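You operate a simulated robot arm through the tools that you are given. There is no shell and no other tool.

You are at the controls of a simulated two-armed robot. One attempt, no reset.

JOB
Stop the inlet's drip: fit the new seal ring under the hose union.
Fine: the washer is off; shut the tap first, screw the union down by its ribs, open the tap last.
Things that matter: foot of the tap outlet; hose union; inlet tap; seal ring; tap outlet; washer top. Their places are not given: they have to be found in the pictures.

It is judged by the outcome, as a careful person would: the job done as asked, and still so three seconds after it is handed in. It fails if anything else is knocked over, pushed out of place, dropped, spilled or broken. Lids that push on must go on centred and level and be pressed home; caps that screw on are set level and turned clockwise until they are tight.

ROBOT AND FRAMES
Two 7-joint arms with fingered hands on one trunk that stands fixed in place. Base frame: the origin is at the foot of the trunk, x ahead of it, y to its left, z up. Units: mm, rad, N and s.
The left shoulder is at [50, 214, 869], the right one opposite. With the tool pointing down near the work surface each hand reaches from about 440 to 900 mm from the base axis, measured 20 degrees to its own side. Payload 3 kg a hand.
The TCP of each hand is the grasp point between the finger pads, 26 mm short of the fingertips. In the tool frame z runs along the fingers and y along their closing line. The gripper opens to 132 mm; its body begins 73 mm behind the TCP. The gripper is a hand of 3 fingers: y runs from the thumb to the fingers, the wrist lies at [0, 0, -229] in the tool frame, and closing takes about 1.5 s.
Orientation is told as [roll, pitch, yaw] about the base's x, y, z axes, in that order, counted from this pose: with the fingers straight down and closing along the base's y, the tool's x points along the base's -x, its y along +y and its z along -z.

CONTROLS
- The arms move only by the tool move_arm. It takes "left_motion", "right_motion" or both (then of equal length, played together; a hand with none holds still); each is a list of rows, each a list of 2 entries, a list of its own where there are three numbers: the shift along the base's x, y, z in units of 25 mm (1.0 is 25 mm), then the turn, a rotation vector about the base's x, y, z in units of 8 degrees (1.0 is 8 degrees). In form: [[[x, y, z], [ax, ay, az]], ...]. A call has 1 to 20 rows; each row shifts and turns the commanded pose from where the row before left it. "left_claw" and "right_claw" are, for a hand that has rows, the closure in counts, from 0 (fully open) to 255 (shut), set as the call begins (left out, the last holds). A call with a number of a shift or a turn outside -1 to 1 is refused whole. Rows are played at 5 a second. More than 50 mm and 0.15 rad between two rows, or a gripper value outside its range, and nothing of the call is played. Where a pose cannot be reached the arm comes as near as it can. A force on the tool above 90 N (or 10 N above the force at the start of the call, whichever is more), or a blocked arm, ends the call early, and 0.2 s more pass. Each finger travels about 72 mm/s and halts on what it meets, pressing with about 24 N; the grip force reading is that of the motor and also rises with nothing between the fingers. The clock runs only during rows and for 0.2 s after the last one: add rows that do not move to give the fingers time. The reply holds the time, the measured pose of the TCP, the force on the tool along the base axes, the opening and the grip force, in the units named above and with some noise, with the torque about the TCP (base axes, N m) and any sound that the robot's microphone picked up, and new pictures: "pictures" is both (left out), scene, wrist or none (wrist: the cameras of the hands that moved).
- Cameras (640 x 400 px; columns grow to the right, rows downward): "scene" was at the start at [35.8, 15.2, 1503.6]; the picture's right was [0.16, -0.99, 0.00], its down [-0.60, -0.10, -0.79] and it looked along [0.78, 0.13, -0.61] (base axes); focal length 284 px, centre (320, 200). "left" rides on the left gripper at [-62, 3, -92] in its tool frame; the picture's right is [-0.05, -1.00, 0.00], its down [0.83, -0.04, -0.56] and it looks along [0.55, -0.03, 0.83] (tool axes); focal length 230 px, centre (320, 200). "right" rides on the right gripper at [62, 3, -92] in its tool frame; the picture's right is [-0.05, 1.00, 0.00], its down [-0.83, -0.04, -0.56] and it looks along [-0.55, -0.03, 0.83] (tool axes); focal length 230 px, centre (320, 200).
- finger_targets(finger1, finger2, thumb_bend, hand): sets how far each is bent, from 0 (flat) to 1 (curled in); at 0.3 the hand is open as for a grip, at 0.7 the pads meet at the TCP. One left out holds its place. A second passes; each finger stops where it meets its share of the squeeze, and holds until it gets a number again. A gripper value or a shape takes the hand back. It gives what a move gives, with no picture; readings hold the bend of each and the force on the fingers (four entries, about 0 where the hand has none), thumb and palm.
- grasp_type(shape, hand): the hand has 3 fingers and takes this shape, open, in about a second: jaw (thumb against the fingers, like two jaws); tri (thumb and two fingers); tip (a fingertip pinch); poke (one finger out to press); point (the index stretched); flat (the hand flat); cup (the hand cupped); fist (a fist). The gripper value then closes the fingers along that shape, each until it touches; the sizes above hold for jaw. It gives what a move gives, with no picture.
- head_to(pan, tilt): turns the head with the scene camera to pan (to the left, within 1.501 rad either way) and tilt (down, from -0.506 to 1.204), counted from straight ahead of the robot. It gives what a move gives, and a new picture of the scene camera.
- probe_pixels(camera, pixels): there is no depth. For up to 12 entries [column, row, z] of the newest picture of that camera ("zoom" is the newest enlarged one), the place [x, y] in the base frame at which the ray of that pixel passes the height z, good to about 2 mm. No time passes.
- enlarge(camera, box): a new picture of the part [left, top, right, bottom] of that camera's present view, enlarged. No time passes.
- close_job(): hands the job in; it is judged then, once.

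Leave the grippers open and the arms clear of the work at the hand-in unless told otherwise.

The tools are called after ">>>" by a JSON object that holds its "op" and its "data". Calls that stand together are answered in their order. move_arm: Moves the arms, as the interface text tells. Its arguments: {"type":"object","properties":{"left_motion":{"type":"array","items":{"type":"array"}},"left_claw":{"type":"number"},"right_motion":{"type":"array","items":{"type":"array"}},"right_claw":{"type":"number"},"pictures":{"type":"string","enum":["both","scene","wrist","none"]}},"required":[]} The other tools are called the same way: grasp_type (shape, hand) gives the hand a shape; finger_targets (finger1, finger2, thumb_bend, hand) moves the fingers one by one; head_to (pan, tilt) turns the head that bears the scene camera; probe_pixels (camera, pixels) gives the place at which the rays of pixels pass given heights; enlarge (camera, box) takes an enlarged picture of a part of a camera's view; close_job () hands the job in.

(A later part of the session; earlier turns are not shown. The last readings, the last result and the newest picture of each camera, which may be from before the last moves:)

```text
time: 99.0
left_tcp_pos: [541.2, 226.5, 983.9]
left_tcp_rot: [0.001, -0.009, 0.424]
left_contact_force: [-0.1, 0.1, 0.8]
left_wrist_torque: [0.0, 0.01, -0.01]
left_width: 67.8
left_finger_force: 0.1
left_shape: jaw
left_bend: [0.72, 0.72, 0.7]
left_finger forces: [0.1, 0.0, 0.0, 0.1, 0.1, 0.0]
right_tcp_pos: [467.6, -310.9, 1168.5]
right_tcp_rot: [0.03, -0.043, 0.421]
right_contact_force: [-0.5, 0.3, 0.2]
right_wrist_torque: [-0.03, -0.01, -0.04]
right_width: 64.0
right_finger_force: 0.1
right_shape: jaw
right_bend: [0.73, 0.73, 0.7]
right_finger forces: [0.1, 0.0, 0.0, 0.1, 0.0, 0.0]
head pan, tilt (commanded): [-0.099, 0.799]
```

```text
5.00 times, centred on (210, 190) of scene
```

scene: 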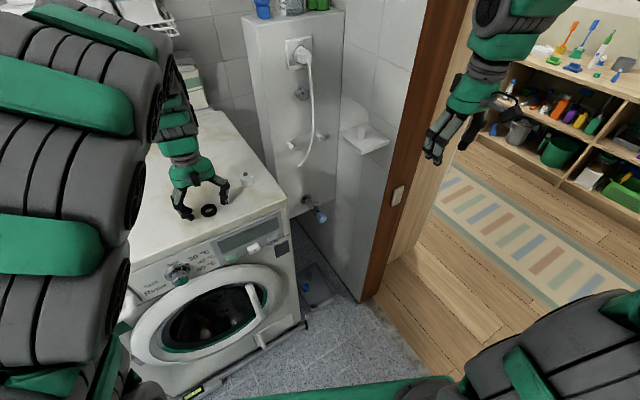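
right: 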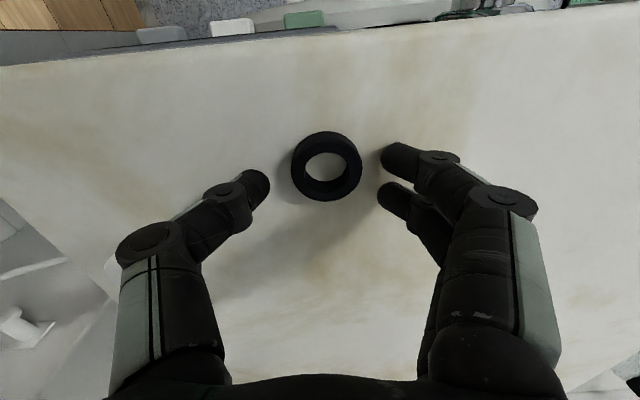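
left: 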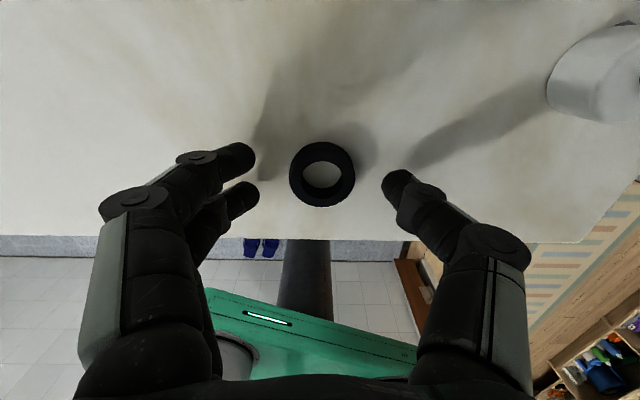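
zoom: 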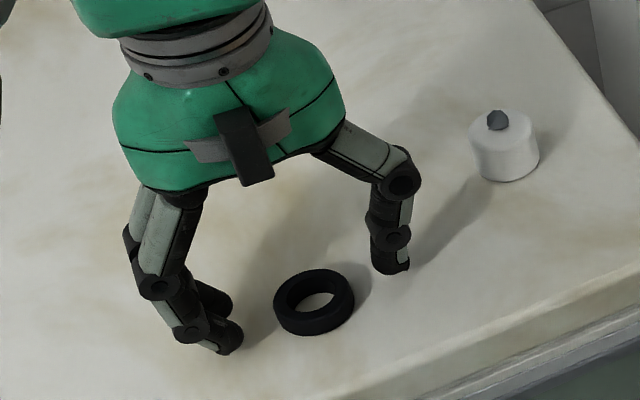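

I lower 5 mm more and close on the ring.

>>> {"op": "move_arm", "data": {"left_motion": [[[0, 0, -0.1], [0, 0, 0]], [[0, 0, -0.1], [0, 0, 0]]], "pictures": "none"}}

>>> {"op": "move_arm", "data": {"left_motion": [[[0, 0, 0], [0, 0, 0]], [[0, 0, 0], [0, 0, 0]], [[0, 0, 0], [0, 0, 0]], [[0, 0, 0], [0, 0, 0]], [[0, 0, 0], [0, 0, 0]]], "left_claw": 255, "pictures": "both"}}

>>> {"op": "enlarge", "data": {"camera": "left", "box": [220, 100, 420, 260]}}

>>> {"op": "enlarge", "data": {"camera": "scene", "box": [170, 150, 250, 230]}}

```text
time: 99.6
left_tcp_pos: [542.6, 228.0, 977.4]
left_tcp_rot: [-0.001, -0.008, 0.423]
left_contact_force: [-0.9, 0.3, -0.1]
left_wrist_torque: [0.03, 0.02, -0.04]
left_width: 68.0
left_finger_force: 0.1
left_shape: jaw
left_bend: [0.72, 0.72, 0.7]
left_finger forces: [0.0, 0.0, 0.0, 0.0, 0.1, 0.0]
right_tcp_pos: [467.4, -310.2, 1169.3]
right_tcp_rot: [0.025, -0.041, 0.422]
right_contact_force: [0.8, 0.1, 0.1]
right_wrist_torque: [-0.04, -0.01, 0.02]
right_width: 64.2
right_finger_force: 0.0
right_shape: jaw
right_bend: [0.73, 0.73, 0.7]
right_finger forces: [0.1, 0.0, 0.0, 0.0, 0.1, 0.0]
head pan, tilt (commanded): [-0.099, 0.799]
```

```text
time: 100.8
left_tcp_pos: [542.2, 227.0, 979.0]
left_tcp_rot: [0.0, -0.009, 0.422]
left_contact_force: [-0.2, 0.1, -0.3]
left_wrist_torque: [0.01, 0.0, 0.03]
left_width: 27.8
left_finger_force: 23.9
left_shape: jaw
left_bend: [0.73, 0.73, 0.7]
left_finger forces: [11.4, 10.6, 0.0, 0.0, 21.6, 0.0]
right_tcp_pos: [469.0, -311.0, 1168.5]
right_tcp_rot: [0.028, -0.042, 0.421]
right_contact_force: [-0.9, 0.3, -1.2]
right_wrist_torque: [0.0, 0.03, 0.05]
right_width: 64.2
right_finger_force: 0.2
right_shape: jaw
right_bend: [0.73, 0.73, 0.7]
right_finger forces: [0.0, 0.1, 0.0, 0.0, 0.0, 0.0]
head pan, tilt (commanded): [-0.099, 0.799]
```

scene: 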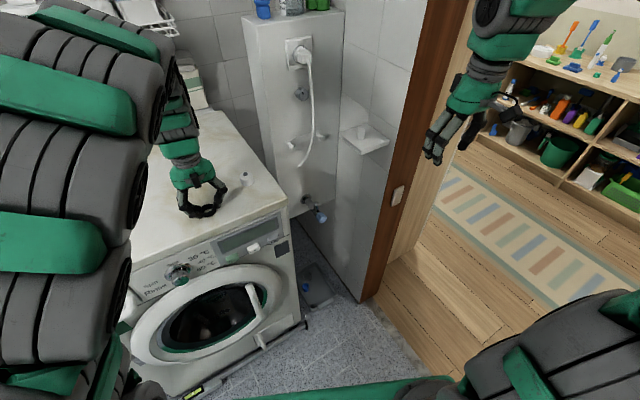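
left: 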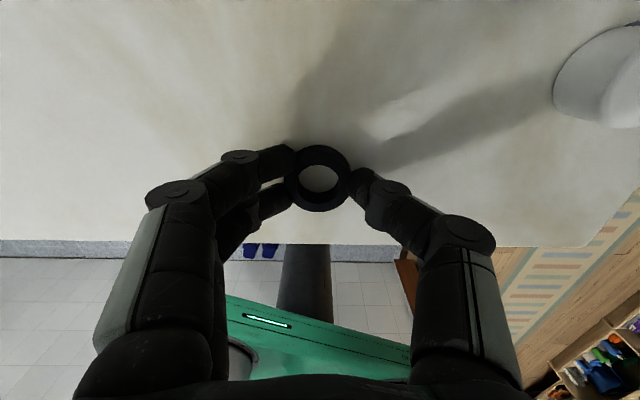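

```text
2.50 times, centred on (320, 180) of left
```

zoom: 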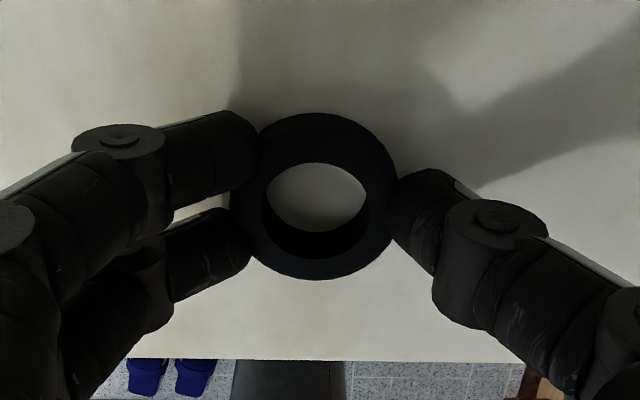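

```text
5.00 times, centred on (210, 190) of scene
```

zoom: 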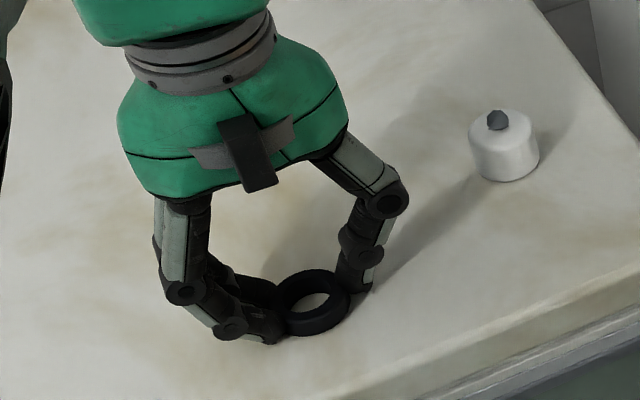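

The ring is gripped evenly (11+11 against 22 N). I lift it, and carry it to the spot in front of the tap.

>>> {"op": "move_arm", "data": {"left_motion": [[[0, 0, 0.3], [0, 0, 0]], [[0, 0, 0.7], [0, 0, 0]], [[0, 0, 1], [0, 0, 0]], [[0, 0, 1], [0, 0, 0]], [[0.38, -0.957, 0], [0, 0, 0]], [[0.38, -0.957, 0], [0, 0, 0]], [[0.38, -0.957, 0], [0, 0, 0]], [[0.38, -0.957, 0], [0, 0, 0]], [[0.38, -0.957, 0], [0, 0, 0]], [[0.38, -0.957, 0], [0, 0, 0]], [[0.38, -0.957, 0], [0, 0, 0]], [[0.38, -0.957, 0], [0, 0, 0]], [[0.38, -0.957, 0], [0, 0, 0]], [[0.38, -0.957, 0], [0, 0, 0]], [[0.38, -0.957, 0], [0, 0, 0]], [[0.38, -0.957, 0], [0, 0, 0]]], "pictures": "both"}}

>>> {"op": "enlarge", "data": {"camera": "left", "box": [280, 130, 360, 230]}}

```text
time: 104.2
left_tcp_pos: [656.7, -60.8, 1053.3]
left_tcp_rot: [-0.001, -0.01, 0.423]
left_contact_force: [0.1, -0.4, 0.8]
left_wrist_torque: [-0.02, 0.03, 0.01]
left_width: 28.1
left_finger_force: 24.0
left_shape: jaw
left_bend: [0.73, 0.73, 0.7]
left_finger forces: [12.6, 11.9, 0.1, 0.1, 21.7, 0.0]
right_tcp_pos: [468.3, -310.3, 1169.9]
right_tcp_rot: [0.028, -0.042, 0.421]
right_contact_force: [-0.4, 0.1, -0.2]
right_wrist_torque: [-0.01, -0.05, -0.01]
right_width: 64.1
right_finger_force: 0.1
right_shape: jaw
right_bend: [0.73, 0.73, 0.7]
right_finger forces: [0.1, 0.1, 0.1, 0.0, 0.1, 0.0]
head pan, tilt (commanded): [-0.099, 0.799]
```

scene: 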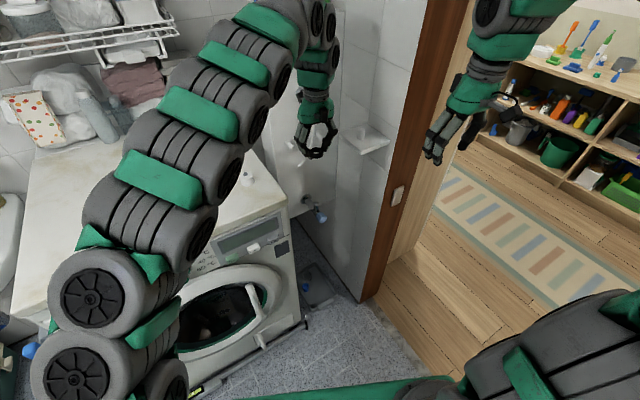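
left: 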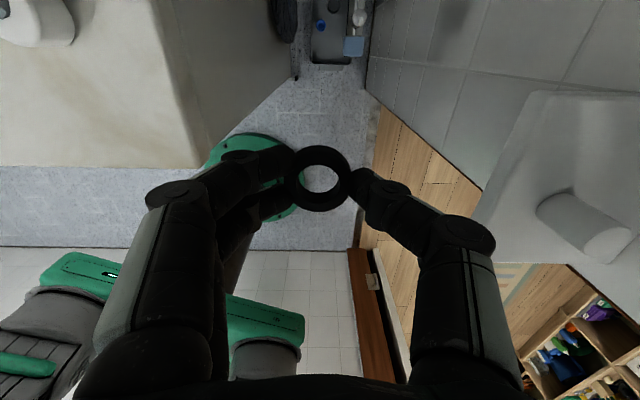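

```text
4.00 times, centred on (320, 180) of left
```

zoom: 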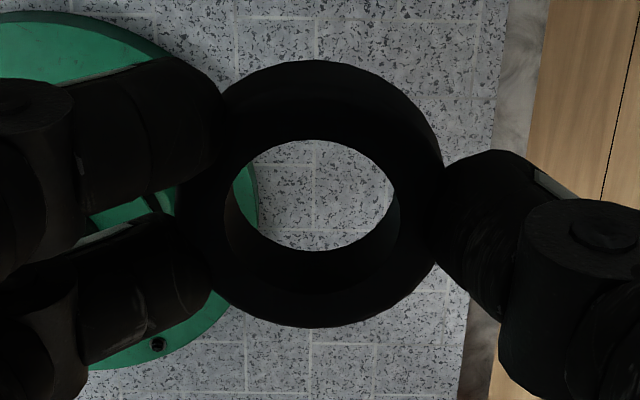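

The ring's hole centre is within 1 mm of the TCP by the camera's geometry. I lower in front of the tap to z≈753 (ring's underside about 22 mm above the outlet's top).

>>> {"op": "move_arm", "data": {"left_motion": [[[0, 0, -1], [0, 0, 0]], [[0, 0, -1], [0, 0, 0]], [[0, 0, -1], [0, 0, 0]], [[0, 0, -1], [0, 0, 0]], [[0, 0, -1], [0, 0, 0]], [[0, 0, -1], [0, 0, 0]], [[0, 0, -1], [0, 0, 0]], [[0, 0, -1], [0, 0, 0]], [[0, 0, -1], [0, 0, 0]], [[0, 0, -1], [0, 0, 0]], [[0, 0, -1], [0, 0, 0]], [[0, 0, -1], [0, 0, 0]]], "pictures": "both"}}

>>> {"op": "enlarge", "data": {"camera": "scene", "box": [270, 110, 380, 240]}}

```text
time: 106.8
left_tcp_pos: [656.1, -57.9, 755.0]
left_tcp_rot: [-0.002, -0.013, 0.422]
left_contact_force: [0.4, 0.7, 0.1]
left_wrist_torque: [-0.01, -0.01, 0.02]
left_width: 27.4
left_finger_force: 23.8
left_shape: jaw
left_bend: [0.73, 0.73, 0.7]
left_finger forces: [12.9, 12.1, 0.1, 0.1, 21.5, 0.0]
right_tcp_pos: [469.1, -310.2, 1168.3]
right_tcp_rot: [0.029, -0.042, 0.421]
right_contact_force: [0.9, 0.8, 0.4]
right_wrist_torque: [0.04, 0.02, -0.03]
right_width: 64.2
right_finger_force: 0.0
right_shape: jaw
right_bend: [0.73, 0.73, 0.7]
right_finger forces: [0.0, 0.0, 0.0, 0.0, 0.0, 0.0]
head pan, tilt (commanded): [-0.099, 0.799]
```

scene: 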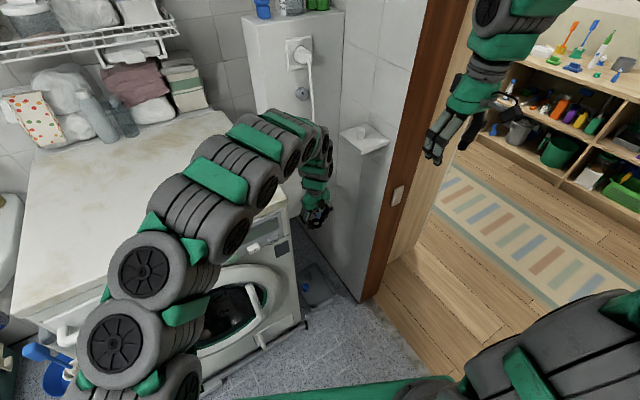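
left: 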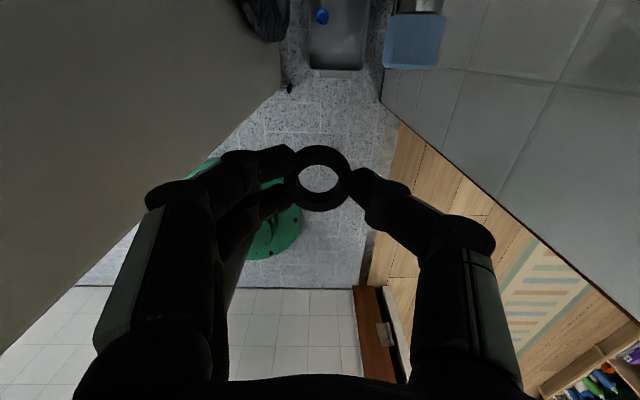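

```text
3.08 times, centred on (325, 175) of scene
```

zoom: 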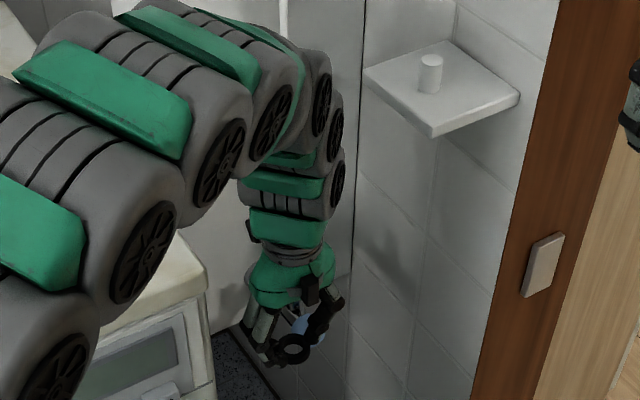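

I advance over the outlet, stopping about 25 mm short to look.

>>> {"op": "move_arm", "data": {"left_motion": [[[0.75, -0.05, 0], [0, 0, 0]], [[0.75, -0.05, 0], [0, 0, 0]], [[0.75, -0.05, 0], [0, 0, 0]], [[0.75, -0.05, 0], [0, 0, 0]], [[0.75, -0.05, 0], [0, 0, 0]]], "pictures": "both"}}

>>> {"op": "enlarge", "data": {"camera": "left", "box": [250, 100, 400, 240]}}

>>> {"op": "enlarge", "data": {"camera": "scene", "box": [295, 180, 340, 225]}}

```text
time: 108.0
left_tcp_pos: [751.3, -65.3, 753.1]
left_tcp_rot: [-0.002, -0.009, 0.424]
left_contact_force: [0.1, 0.1, -0.3]
left_wrist_torque: [0.0, 0.01, 0.01]
left_width: 27.6
left_finger_force: 24.0
left_shape: jaw
left_bend: [0.73, 0.73, 0.7]
left_finger forces: [13.1, 12.2, 0.0, 0.0, 21.4, 0.0]
right_tcp_pos: [468.3, -311.2, 1168.6]
right_tcp_rot: [0.029, -0.043, 0.421]
right_contact_force: [-0.2, 0.8, 0.1]
right_wrist_torque: [-0.03, 0.05, 0.02]
right_width: 64.1
right_finger_force: 0.2
right_shape: jaw
right_bend: [0.73, 0.73, 0.7]
right_finger forces: [0.0, 0.0, 0.1, 0.0, 0.0, 0.0]
head pan, tilt (commanded): [-0.099, 0.799]
```

scene: 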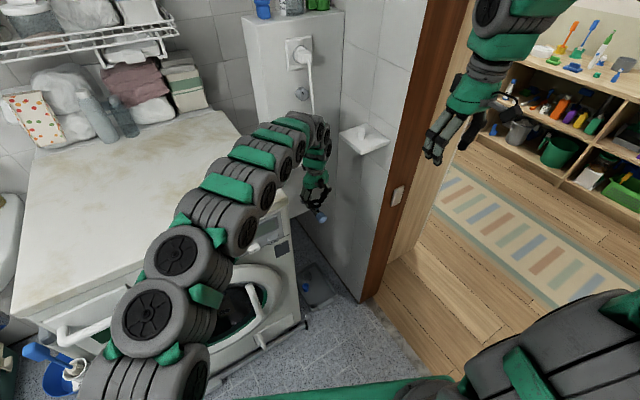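
left: 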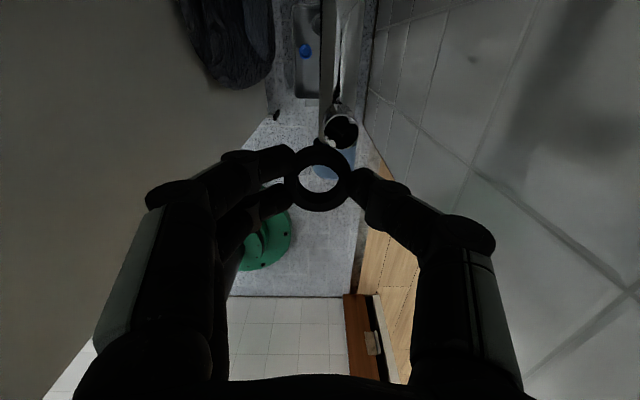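

```text
2.86 times, centred on (325, 170) of left
```

zoom: 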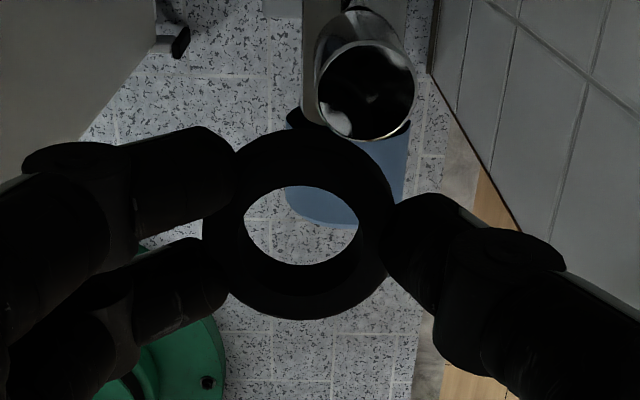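

```text
8.89 times, centred on (318, 202) of scene
```

zoom: 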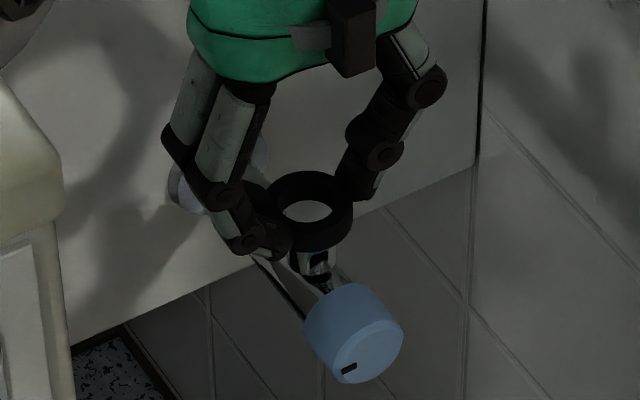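

The outlet's rim appears at (341.5,131.5); by the hand's geometry it is 23.3 mm ahead in x and -4.4 mm in y. I move there, and lower to 10 mm above the rim.

>>> {"op": "move_arm", "data": {"left_motion": [[[0.466, -0.088, 0], [0, 0, 0]], [[0.466, -0.088, 0], [0, 0, 0]], [[0, 0, -0.25], [0, 0, 0]], [[0, 0, -0.25], [0, 0, 0]], [[0, 0, 0], [0, 0, 0]]], "pictures": "both"}}

>>> {"op": "enlarge", "data": {"camera": "left", "box": [270, 120, 370, 230]}}

>>> {"op": "enlarge", "data": {"camera": "scene", "box": [303, 190, 333, 220]}}

```text
time: 109.2
left_tcp_pos: [773.0, -70.7, 741.1]
left_tcp_rot: [-0.001, -0.008, 0.422]
left_contact_force: [-0.9, -0.5, -1.0]
left_wrist_torque: [-0.03, 0.0, -0.01]
left_width: 27.7
left_finger_force: 24.4
left_shape: jaw
left_bend: [0.73, 0.73, 0.7]
left_finger forces: [13.0, 12.3, 0.1, 0.0, 21.4, 0.0]
right_tcp_pos: [467.6, -310.1, 1169.0]
right_tcp_rot: [0.029, -0.043, 0.42]
right_contact_force: [0.3, -0.3, 0.0]
right_wrist_torque: [0.0, 0.0, -0.02]
right_width: 64.0
right_finger_force: 0.1
right_shape: jaw
right_bend: [0.73, 0.73, 0.7]
right_finger forces: [0.0, 0.1, 0.0, 0.1, 0.0, 0.0]
head pan, tilt (commanded): [-0.099, 0.799]
```

scene: 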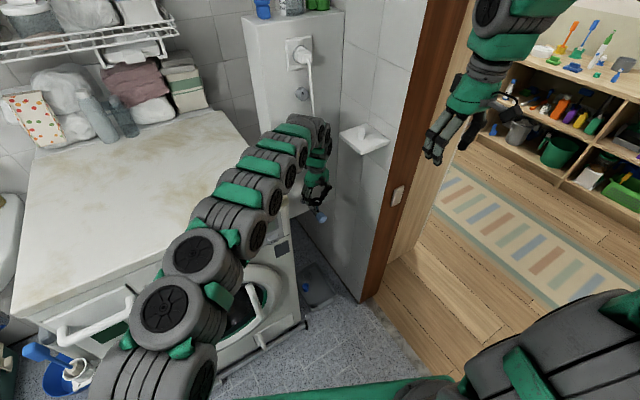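
left: 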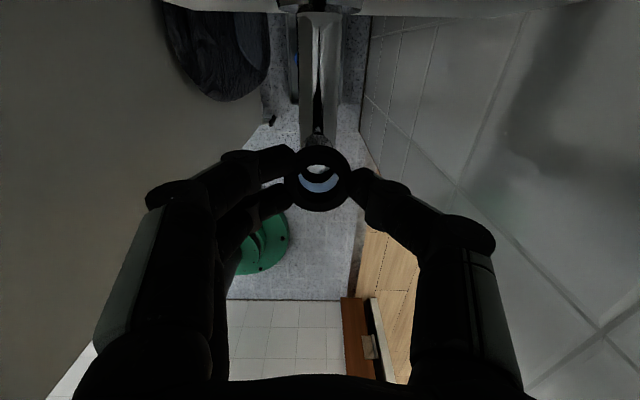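

```text
3.64 times, centred on (320, 175) of left
```

zoom: 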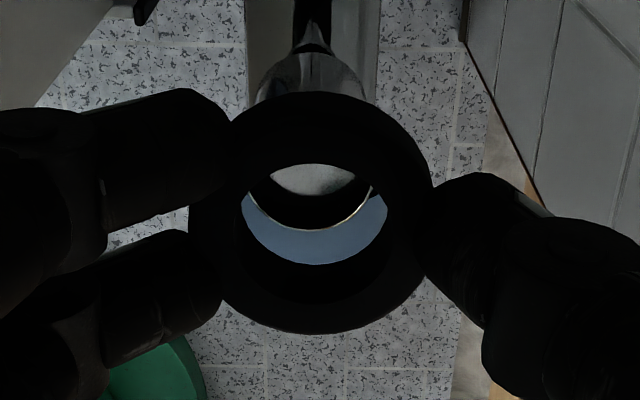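

```text
13.33 times, centred on (318, 205) of scene
```

zoom: 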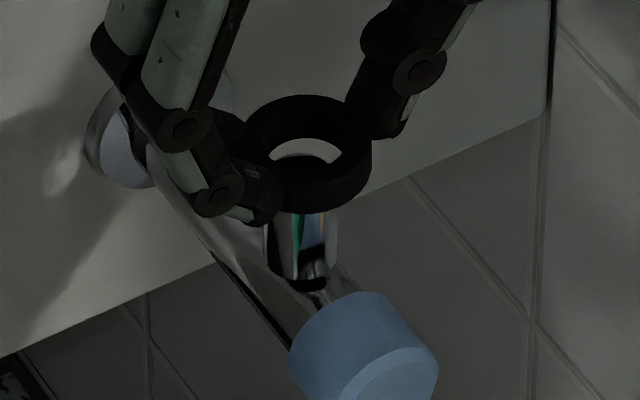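

The ring is nearly over the outlet: I estimate it 1.3 mm short in y. I shift that and lower 14 mm gently, to let the ring pass the outlet's rim.

>>> {"op": "move_arm", "data": {"left_motion": [[[-0.012, 0.052, 0], [0, 0, 0]], [[0, 0, -0.1], [0, 0, 0]], [[0, 0, -0.1], [0, 0, 0]], [[0, 0, -0.1], [0, 0, 0]], [[0, 0, -0.1], [0, 0, 0]]], "pictures": "both"}}

>>> {"op": "enlarge", "data": {"camera": "left", "box": [270, 120, 370, 230]}}

>>> {"op": "enlarge", "data": {"camera": "scene", "box": [303, 190, 333, 220]}}

```text
time: 110.4
left_tcp_pos: [773.7, -68.4, 732.9]
left_tcp_rot: [-0.002, -0.011, 0.423]
left_contact_force: [9.7, 1.0, -0.4]
left_wrist_torque: [0.03, -0.12, -0.03]
left_width: 27.7
left_finger_force: 23.7
left_shape: jaw
left_bend: [0.73, 0.73, 0.7]
left_finger forces: [14.6, 10.7, 0.0, 0.0, 24.2, 0.0]
right_tcp_pos: [468.3, -311.2, 1168.2]
right_tcp_rot: [0.029, -0.042, 0.421]
right_contact_force: [-0.4, 0.6, 0.7]
right_wrist_torque: [0.02, 0.0, -0.02]
right_width: 64.1
right_finger_force: 0.1
right_shape: jaw
right_bend: [0.73, 0.73, 0.7]
right_finger forces: [0.1, 0.1, 0.0, 0.1, 0.0, 0.1]
head pan, tilt (commanded): [-0.099, 0.799]
```

scene: 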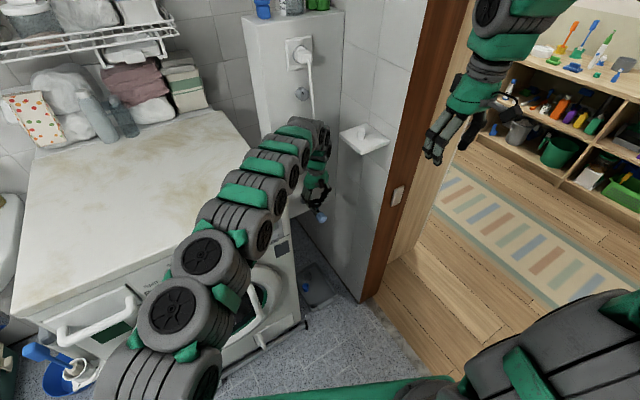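
left: 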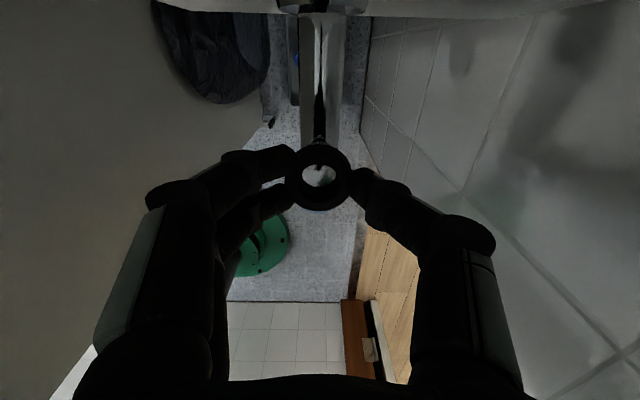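

```text
3.64 times, centred on (320, 175) of left
```

zoom: 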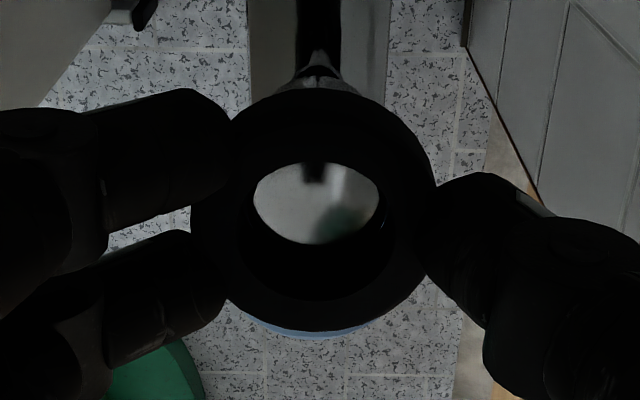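

```text
13.33 times, centred on (318, 205) of scene
```

zoom: 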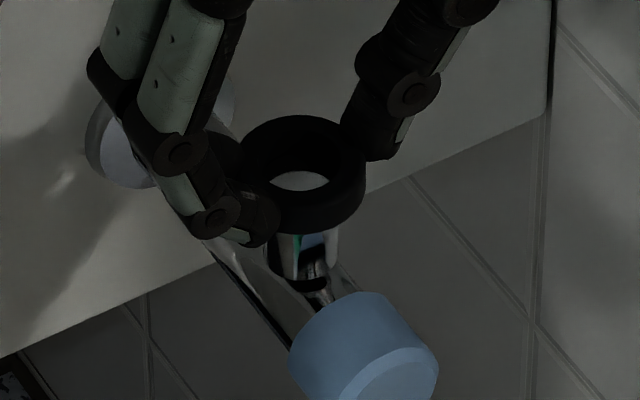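

A sideways force of +9.7 N in x says the ring has met the outlet slightly short in x; I shift +0.8 mm in x and lower 5 mm more.

>>> {"op": "move_arm", "data": {"left_motion": [[[0.035, 0, 0], [0, 0, 0]], [[0, 0, -0.1], [0, 0, 0]], [[0, 0, -0.1], [0, 0, 0]]], "pictures": "wrist"}}

>>> {"op": "enlarge", "data": {"camera": "left", "box": [270, 120, 370, 230]}}

>>> {"op": "enlarge", "data": {"camera": "scene", "box": [303, 190, 333, 220]}}

```text
time: 111.2
left_tcp_pos: [773.5, -69.9, 726.0]
left_tcp_rot: [0.0, -0.006, 0.422]
left_contact_force: [2.8, 4.0, -1.2]
left_wrist_torque: [0.1, -0.01, 0.0]
left_width: 27.6
left_finger_force: 23.9
left_shape: jaw
left_bend: [0.73, 0.73, 0.7]
left_finger forces: [15.2, 13.1, 0.0, 0.0, 21.7, 0.0]
right_tcp_pos: [467.2, -309.6, 1168.9]
right_tcp_rot: [0.028, -0.04, 0.421]
right_contact_force: [0.7, 0.1, 0.0]
right_wrist_torque: [0.03, 0.02, 0.02]
right_width: 63.9
right_finger_force: 0.0
right_shape: jaw
right_bend: [0.73, 0.73, 0.7]
right_finger forces: [0.0, 0.0, 0.0, 0.1, 0.0, 0.0]
head pan, tilt (commanded): [-0.099, 0.799]
```

left: 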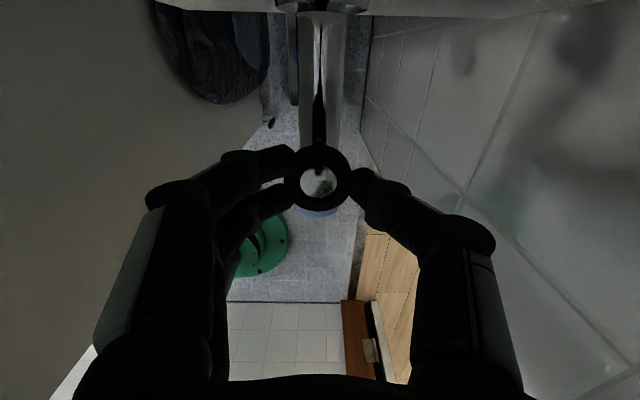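

```text
3.64 times, centred on (320, 175) of left
```

zoom: 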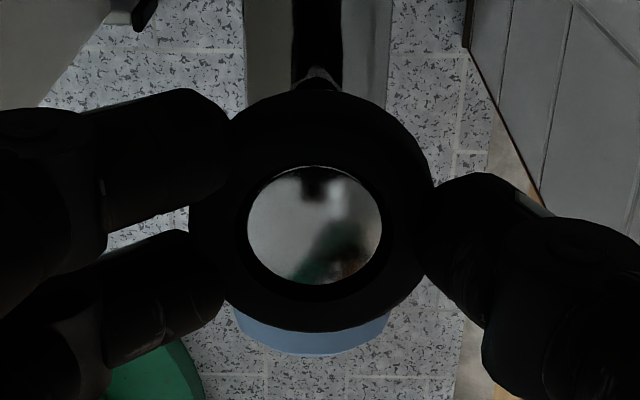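

```text
13.33 times, centred on (318, 205) of scene
```

zoom: 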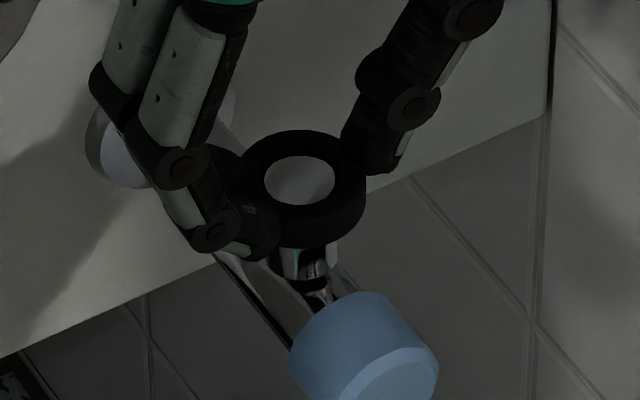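

The ring has passed over the outlet's rim; its top disc shows inside the hole. I keep lowering in small rows.

>>> {"op": "move_arm", "data": {"left_motion": [[[0.01, 0.01, -0.1], [0, 0, 0]], [[0, 0, -0.1], [0, 0, 0]], [[0, 0, -0.1], [0, 0, 0]], [[0, 0, -0.1], [0, 0, 0]], [[0, 0, -0.1], [0, 0, 0]]], "pictures": "none"}}

>>> {"op": "move_arm", "data": {"left_motion": [[[0, 0, -0.08], [0, 0, 0]], [[0, 0, -0.08], [0, 0, 0]]], "pictures": "wrist"}}

>>> {"op": "enlarge", "data": {"camera": "scene", "box": [303, 190, 333, 220]}}

```text
time: 112.4
left_tcp_pos: [773.6, -69.9, 714.2]
left_tcp_rot: [0.001, -0.008, 0.422]
left_contact_force: [3.8, 5.3, -0.2]
left_wrist_torque: [0.14, -0.02, -0.03]
left_width: 27.6
left_finger_force: 24.1
left_shape: jaw
left_bend: [0.73, 0.73, 0.7]
left_finger forces: [15.7, 13.1, 0.0, 0.1, 21.7, 0.1]
right_tcp_pos: [467.6, -311.2, 1168.2]
right_tcp_rot: [0.029, -0.042, 0.421]
right_contact_force: [0.6, 0.7, -0.6]
right_wrist_torque: [0.02, 0.0, 0.02]
right_width: 64.0
right_finger_force: 0.0
right_shape: jaw
right_bend: [0.73, 0.73, 0.7]
right_finger forces: [0.0, 0.0, 0.0, 0.1, 0.0, 0.1]
head pan, tilt (commanded): [-0.099, 0.799]
```

```text
time: 113.0
left_tcp_pos: [774.7, -68.9, 709.3]
left_tcp_rot: [0.001, -0.012, 0.424]
left_contact_force: [1.6, 4.8, 0.4]
left_wrist_torque: [0.14, -0.04, -0.02]
left_width: 27.3
left_finger_force: 24.2
left_shape: jaw
left_bend: [0.73, 0.73, 0.7]
left_finger forces: [15.6, 13.6, 0.1, 0.0, 21.6, 0.1]
right_tcp_pos: [468.8, -311.1, 1167.6]
right_tcp_rot: [0.028, -0.043, 0.422]
right_contact_force: [-1.1, -0.3, -0.4]
right_wrist_torque: [0.02, -0.04, 0.03]
right_width: 64.2
right_finger_force: 0.0
right_shape: jaw
right_bend: [0.73, 0.73, 0.7]
right_finger forces: [0.0, 0.0, 0.0, 0.1, 0.0, 0.0]
head pan, tilt (commanded): [-0.099, 0.799]
```

left: 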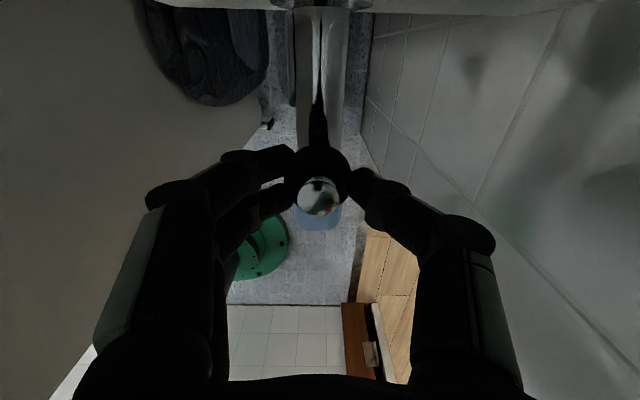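

```text
13.33 times, centred on (318, 205) of scene
```

zoom: 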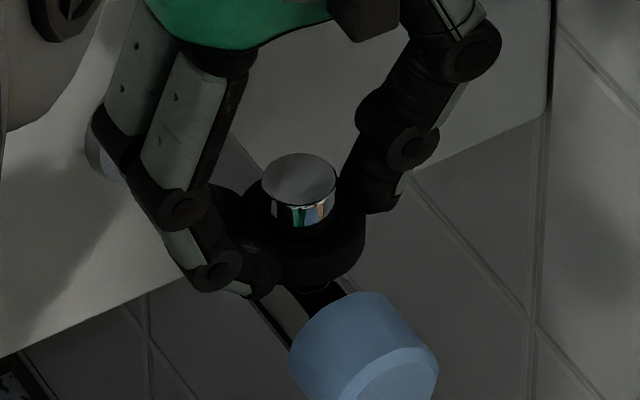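

It slides freely. I continue down to the foot in 1.5 mm rows, few at a time.

>>> {"op": "move_arm", "data": {"left_motion": [[[0, 0, -0.06], [0, 0, 0]], [[0, 0, -0.06], [0, 0, 0]]], "pictures": "none"}}

>>> {"op": "move_arm", "data": {"left_motion": [[[0, 0, -0.05], [0, 0, 0]], [[0, 0, -0.05], [0, 0, 0]]], "pictures": "wrist"}}

>>> {"op": "enlarge", "data": {"camera": "scene", "box": [303, 190, 333, 220]}}

```text
time: 113.6
left_tcp_pos: [774.3, -69.3, 706.8]
left_tcp_rot: [-0.002, -0.007, 0.422]
left_contact_force: [0.0, 5.5, -0.7]
left_wrist_torque: [0.16, 0.02, -0.07]
left_width: 27.6
left_finger_force: 24.1
left_shape: jaw
left_bend: [0.73, 0.73, 0.7]
left_finger forces: [16.1, 14.3, 0.0, 0.0, 21.1, 0.0]
right_tcp_pos: [468.0, -311.5, 1168.6]
right_tcp_rot: [0.027, -0.044, 0.42]
right_contact_force: [0.2, 0.1, 0.2]
right_wrist_torque: [-0.06, 0.02, 0.02]
right_width: 64.1
right_finger_force: 0.1
right_shape: jaw
right_bend: [0.73, 0.73, 0.7]
right_finger forces: [0.1, 0.1, 0.0, 0.0, 0.0, 0.1]
head pan, tilt (commanded): [-0.099, 0.799]
```

```text
time: 114.2
left_tcp_pos: [773.5, -69.9, 704.4]
left_tcp_rot: [-0.001, -0.009, 0.423]
left_contact_force: [-1.3, 4.5, 1.4]
left_wrist_torque: [0.13, 0.04, 0.02]
left_width: 27.7
left_finger_force: 23.8
left_shape: jaw
left_bend: [0.73, 0.73, 0.7]
left_finger forces: [15.6, 14.7, 0.1, 0.0, 21.6, 0.1]
right_tcp_pos: [466.6, -310.7, 1168.5]
right_tcp_rot: [0.026, -0.042, 0.421]
right_contact_force: [0.3, 0.3, -0.3]
right_wrist_torque: [0.01, -0.01, -0.03]
right_width: 64.1
right_finger_force: 0.1
right_shape: jaw
right_bend: [0.73, 0.73, 0.7]
right_finger forces: [0.0, 0.0, 0.0, 0.1, 0.1, 0.0]
head pan, tilt (commanded): [-0.099, 0.799]
```

left: 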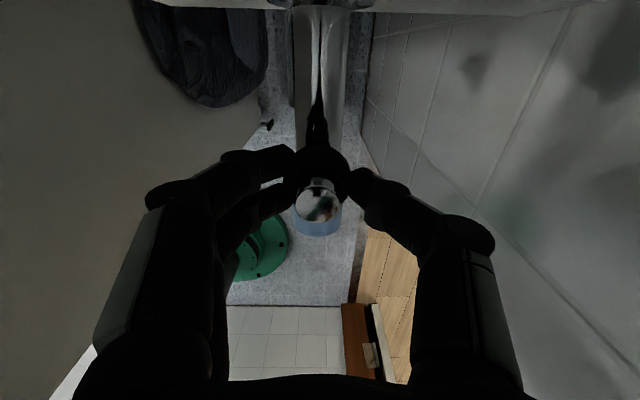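

```text
13.33 times, centred on (318, 205) of scene
```

zoom: 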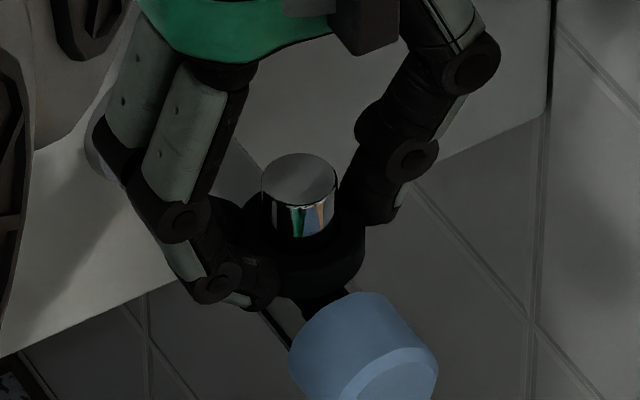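

Still free. I go on in 1 mm rows.

>>> {"op": "move_arm", "data": {"left_motion": [[[0, 0, -0.04], [0, 0, 0]], [[0, 0, -0.04], [0, 0, 0]]], "pictures": "none"}}

>>> {"op": "move_arm", "data": {"left_motion": [[[0, 0, -0.04], [0, 0, 0]], [[0, 0, -0.04], [0, 0, 0]]], "pictures": "none"}}

```text
time: 114.8
left_tcp_pos: [773.3, -68.6, 703.3]
left_tcp_rot: [-0.002, -0.01, 0.423]
left_contact_force: [-3.7, 4.0, 16.4]
left_wrist_torque: [0.21, 0.14, 0.03]
left_width: 28.0
left_finger_force: 23.7
left_shape: jaw
left_bend: [0.73, 0.74, 0.71]
left_finger forces: [16.6, 16.1, 0.0, 0.0, 23.7, 0.0]
right_tcp_pos: [468.2, -310.5, 1169.0]
right_tcp_rot: [0.027, -0.041, 0.421]
right_contact_force: [-0.3, 0.0, 0.7]
right_wrist_torque: [0.0, 0.02, 0.03]
right_width: 64.0
right_finger_force: 0.0
right_shape: jaw
right_bend: [0.73, 0.73, 0.7]
right_finger forces: [0.1, 0.1, 0.0, 0.0, 0.0, 0.1]
head pan, tilt (commanded): [-0.099, 0.799]
```

```text
time: 115.4
left_tcp_pos: [774.5, -69.5, 702.1]
left_tcp_rot: [-0.001, -0.01, 0.423]
left_contact_force: [-1.4, 4.2, 28.2]
left_wrist_torque: [0.23, 0.14, -0.02]
left_width: 29.5
left_finger_force: 23.8
left_shape: jaw
left_bend: [0.74, 0.74, 0.71]
left_finger forces: [18.1, 17.1, 0.1, 0.1, 26.3, 0.0]
right_tcp_pos: [467.0, -312.0, 1167.9]
right_tcp_rot: [0.031, -0.041, 0.423]
right_contact_force: [0.7, -0.1, -0.2]
right_wrist_torque: [-0.01, 0.0, -0.01]
right_width: 64.3
right_finger_force: 0.0
right_shape: jaw
right_bend: [0.73, 0.73, 0.7]
right_finger forces: [0.0, 0.0, 0.0, 0.0, 0.0, 0.0]
head pan, tilt (commanded): [-0.099, 0.799]
```

Ring is on the foot (28 N down). I ease 1 mm up and open the hand.

>>> {"op": "move_arm", "data": {"left_motion": [[[0, 0, 0.04], [0, 0, 0]], [[0, 0, 0], [0, 0, 0]]], "pictures": "none"}}

>>> {"op": "move_arm", "data": {"left_motion": [[[0, 0, 0], [0, 0, 0]], [[0, 0, 0], [0, 0, 0]], [[0, 0, 0], [0, 0, 0]], [[0, 0, 0], [0, 0, 0]]], "left_claw": 110, "pictures": "wrist"}}

>>> {"op": "enlarge", "data": {"camera": "left", "box": [270, 120, 370, 230]}}

>>> {"op": "enlarge", "data": {"camera": "scene", "box": [303, 190, 333, 220]}}

```text
time: 116.0
left_tcp_pos: [773.8, -69.1, 702.3]
left_tcp_rot: [-0.002, -0.009, 0.422]
left_contact_force: [2.9, 0.5, 24.3]
left_wrist_torque: [0.14, 0.01, -0.02]
left_width: 29.4
left_finger_force: 23.9
left_shape: jaw
left_bend: [0.74, 0.74, 0.71]
left_finger forces: [17.3, 14.7, 0.0, 0.0, 27.5, 0.0]
right_tcp_pos: [467.7, -310.3, 1169.3]
right_tcp_rot: [0.028, -0.041, 0.421]
right_contact_force: [-0.2, 0.2, 0.2]
right_wrist_torque: [0.0, 0.04, 0.03]
right_width: 64.2
right_finger_force: 0.1
right_shape: jaw
right_bend: [0.73, 0.73, 0.7]
right_finger forces: [0.0, 0.0, 0.0, 0.0, 0.1, 0.1]
head pan, tilt (commanded): [-0.099, 0.799]
```

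```text
time: 117.0
left_tcp_pos: [773.7, -70.0, 701.7]
left_tcp_rot: [0.001, -0.009, 0.421]
left_contact_force: [0.2, 0.1, -1.0]
left_wrist_torque: [0.04, -0.02, 0.01]
left_width: 74.4
left_finger_force: 0.0
left_shape: jaw
left_bend: [0.72, 0.72, 0.7]
left_finger forces: [0.0, 0.0, 0.0, 0.0, 0.1, 0.0]
right_tcp_pos: [468.1, -311.9, 1168.7]
right_tcp_rot: [0.027, -0.041, 0.42]
right_contact_force: [0.3, -0.1, -0.7]
right_wrist_torque: [0.01, 0.01, 0.0]
right_width: 64.1
right_finger_force: 0.1
right_shape: jaw
right_bend: [0.73, 0.73, 0.7]
right_finger forces: [0.1, 0.1, 0.0, 0.0, 0.0, 0.0]
head pan, tilt (commanded): [-0.099, 0.799]
```

left: 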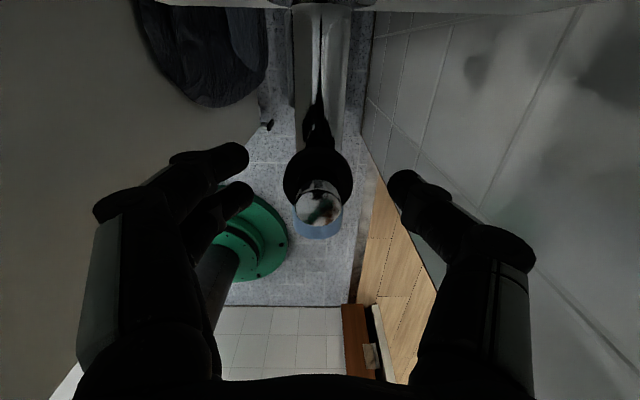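

```text
3.64 times, centred on (320, 175) of left
```

zoom: 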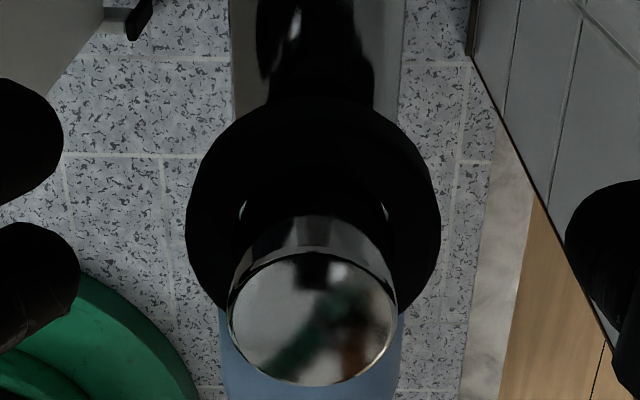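

```text
13.33 times, centred on (318, 205) of scene
```

zoom: 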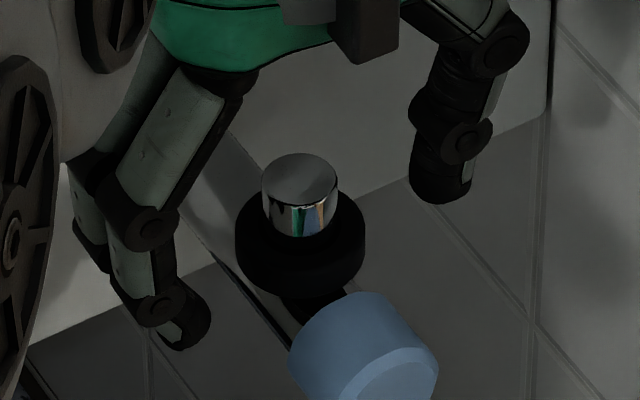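

The ring sits at the foot of the outlet, level. I lift the left hand straight up, back off, and rise.

>>> {"op": "move_arm", "data": {"left_motion": [[[0, 0, 0.4], [0, 0, 0]], [[0, 0, 0.8], [0, 0, 0]], [[0, 0, 0.9], [0, 0, 0]], [[-0.95, 0.08, 0.1], [0, 0, 0]], [[-0.95, 0.08, 0.1], [0, 0, 0]], [[-0.95, 0.08, 0.1], [0, 0, 0]], [[-0.95, 0.08, 0.1], [0, 0, 0]], [[-0.95, 0.08, 0.1], [0, 0, 0]], [[0, 0, 1], [0, 0, 0]], [[0, 0, 1], [0, 0, 0]], [[0, 0, 1], [0, 0, 0]], [[0, 0, 1], [0, 0, 0]], [[0, 0, 1], [0, 0, 0]], [[0, 0, 1], [0, 0, 0]], [[0, 0, 1], [0, 0, 0]], [[0, 0, 1], [0, 0, 0]], [[0, 0, 1], [0, 0, 0]], [[0, 0, 1], [0, 0, 0]], [[0, 0, 1], [0, 0, 0]]], "pictures": "both"}}

>>> {"op": "enlarge", "data": {"camera": "scene", "box": [303, 190, 333, 220]}}

```text
time: 121.0
left_tcp_pos: [655.9, -60.1, 1041.0]
left_tcp_rot: [0.0, -0.012, 0.423]
left_contact_force: [-0.8, 1.0, 0.5]
left_wrist_torque: [0.02, 0.02, -0.02]
left_width: 74.6
left_finger_force: 0.1
left_shape: jaw
left_bend: [0.72, 0.72, 0.7]
left_finger forces: [0.0, 0.0, 0.1, 0.1, 0.2, 0.1]
right_tcp_pos: [468.2, -310.9, 1167.6]
right_tcp_rot: [0.028, -0.041, 0.42]
right_contact_force: [-0.1, -1.0, -0.2]
right_wrist_torque: [-0.02, -0.03, 0.02]
right_width: 64.1
right_finger_force: 0.1
right_shape: jaw
right_bend: [0.73, 0.73, 0.7]
right_finger forces: [0.1, 0.0, 0.0, 0.1, 0.0, 0.0]
head pan, tilt (commanded): [-0.099, 0.799]
```

scene: 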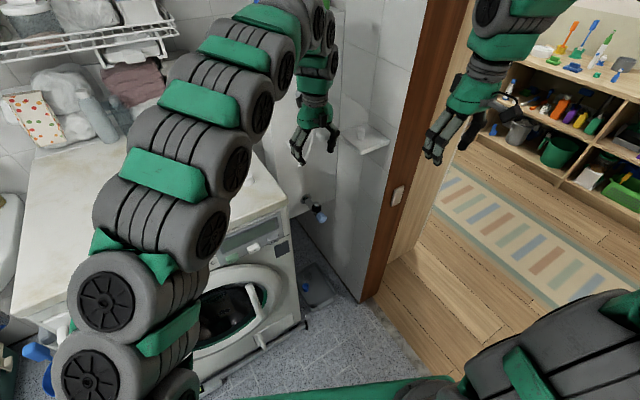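
left: 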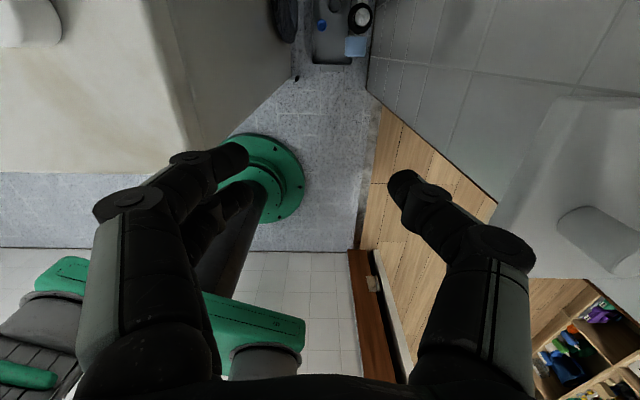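

```text
13.33 times, centred on (318, 205) of scene
```

zoom: 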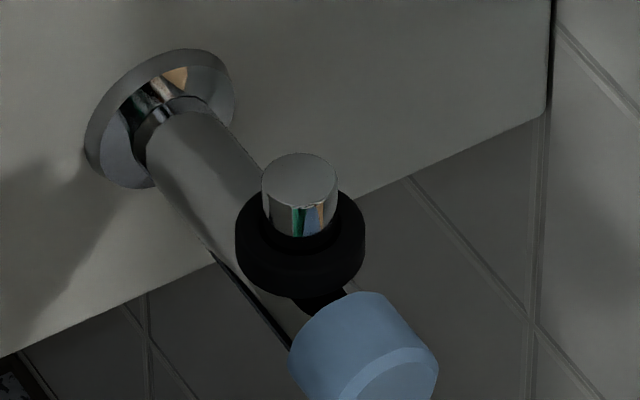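

The ring is level at the foot. Now I take the left hand back over the washer to the union.

>>> {"op": "move_arm", "data": {"left_motion": [[[-0.065, 0.985, 0.1], [0, 0, 0]], [[-0.065, 0.985, 0.1], [0, 0, 0]], [[-0.065, 0.985, 0.1], [0, 0, 0]], [[-0.065, 0.985, 0], [0, 0, 0]], [[-0.065, 0.985, 0], [0, 0, 0]], [[-0.065, 0.985, 0], [0, 0, 0]], [[-0.065, 0.985, 0], [0, 0, 0]], [[-0.065, 0.985, 0], [0, 0, 0]]], "pictures": "both"}}

>>> {"op": "enlarge", "data": {"camera": "left", "box": [220, 80, 420, 240]}}

```text
time: 122.8
left_tcp_pos: [643.2, 138.3, 1047.9]
left_tcp_rot: [0.001, -0.009, 0.422]
left_contact_force: [0.9, 0.5, 0.0]
left_wrist_torque: [0.02, -0.02, -0.02]
left_width: 74.8
left_finger_force: 0.1
left_shape: jaw
left_bend: [0.72, 0.72, 0.7]
left_finger forces: [0.0, 0.0, 0.1, 0.0, 0.0, 0.1]
right_tcp_pos: [467.3, -310.7, 1167.9]
right_tcp_rot: [0.028, -0.041, 0.421]
right_contact_force: [-0.3, 0.1, -1.3]
right_wrist_torque: [-0.02, 0.0, 0.02]
right_width: 64.0
right_finger_force: 0.1
right_shape: jaw
right_bend: [0.73, 0.73, 0.7]
right_finger forces: [0.1, 0.0, 0.0, 0.0, 0.0, 0.0]
head pan, tilt (commanded): [-0.099, 0.799]
```

scene: 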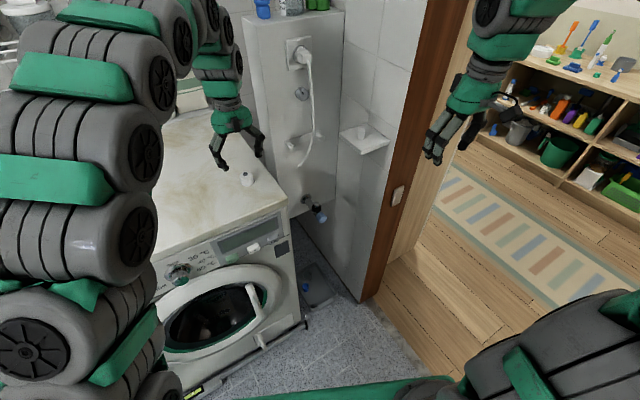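
left: 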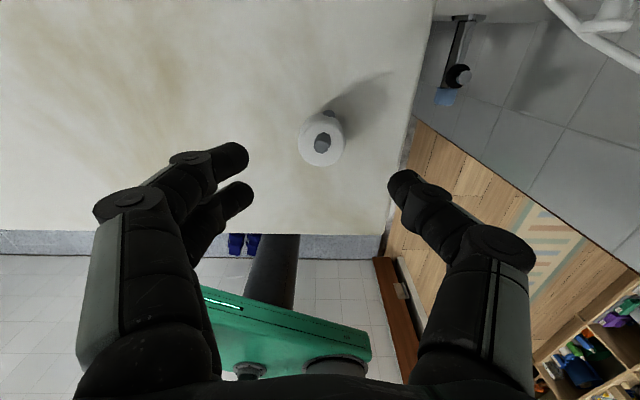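

```text
2.50 times, centred on (320, 160) of left
```

zoom: 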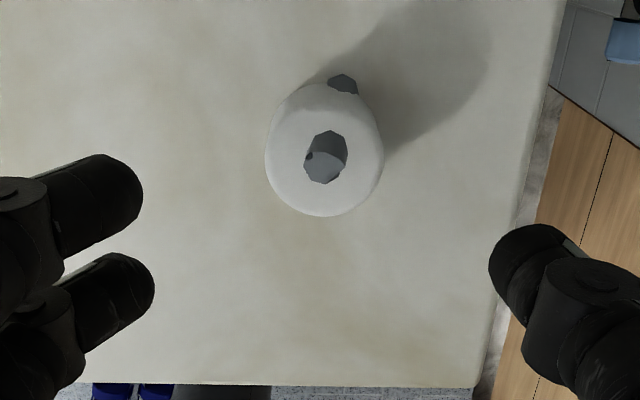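

>>> {"op": "probe_pixels", "data": {"camera": "left", "pixels": [[322, 143.2, 975], [322, 143.2, 972], [322.5, 141, 975]]}}

>>> {"op": "enlarge", "data": {"camera": "left", "box": [295, 105, 350, 155]}}

```text
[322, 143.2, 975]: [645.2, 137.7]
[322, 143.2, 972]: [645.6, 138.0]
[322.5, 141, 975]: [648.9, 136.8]
```

```text
8.00 times, centred on (322, 130) of left
```

zoom: 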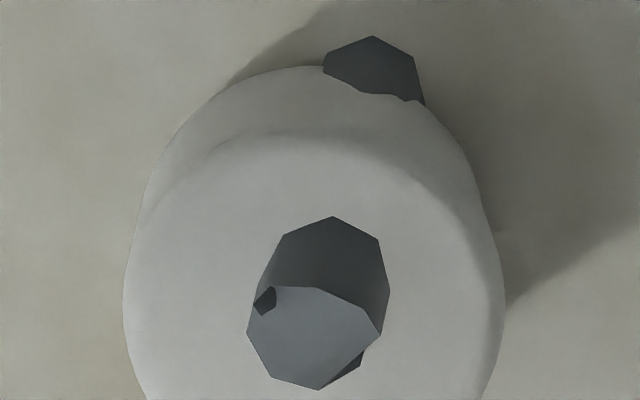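

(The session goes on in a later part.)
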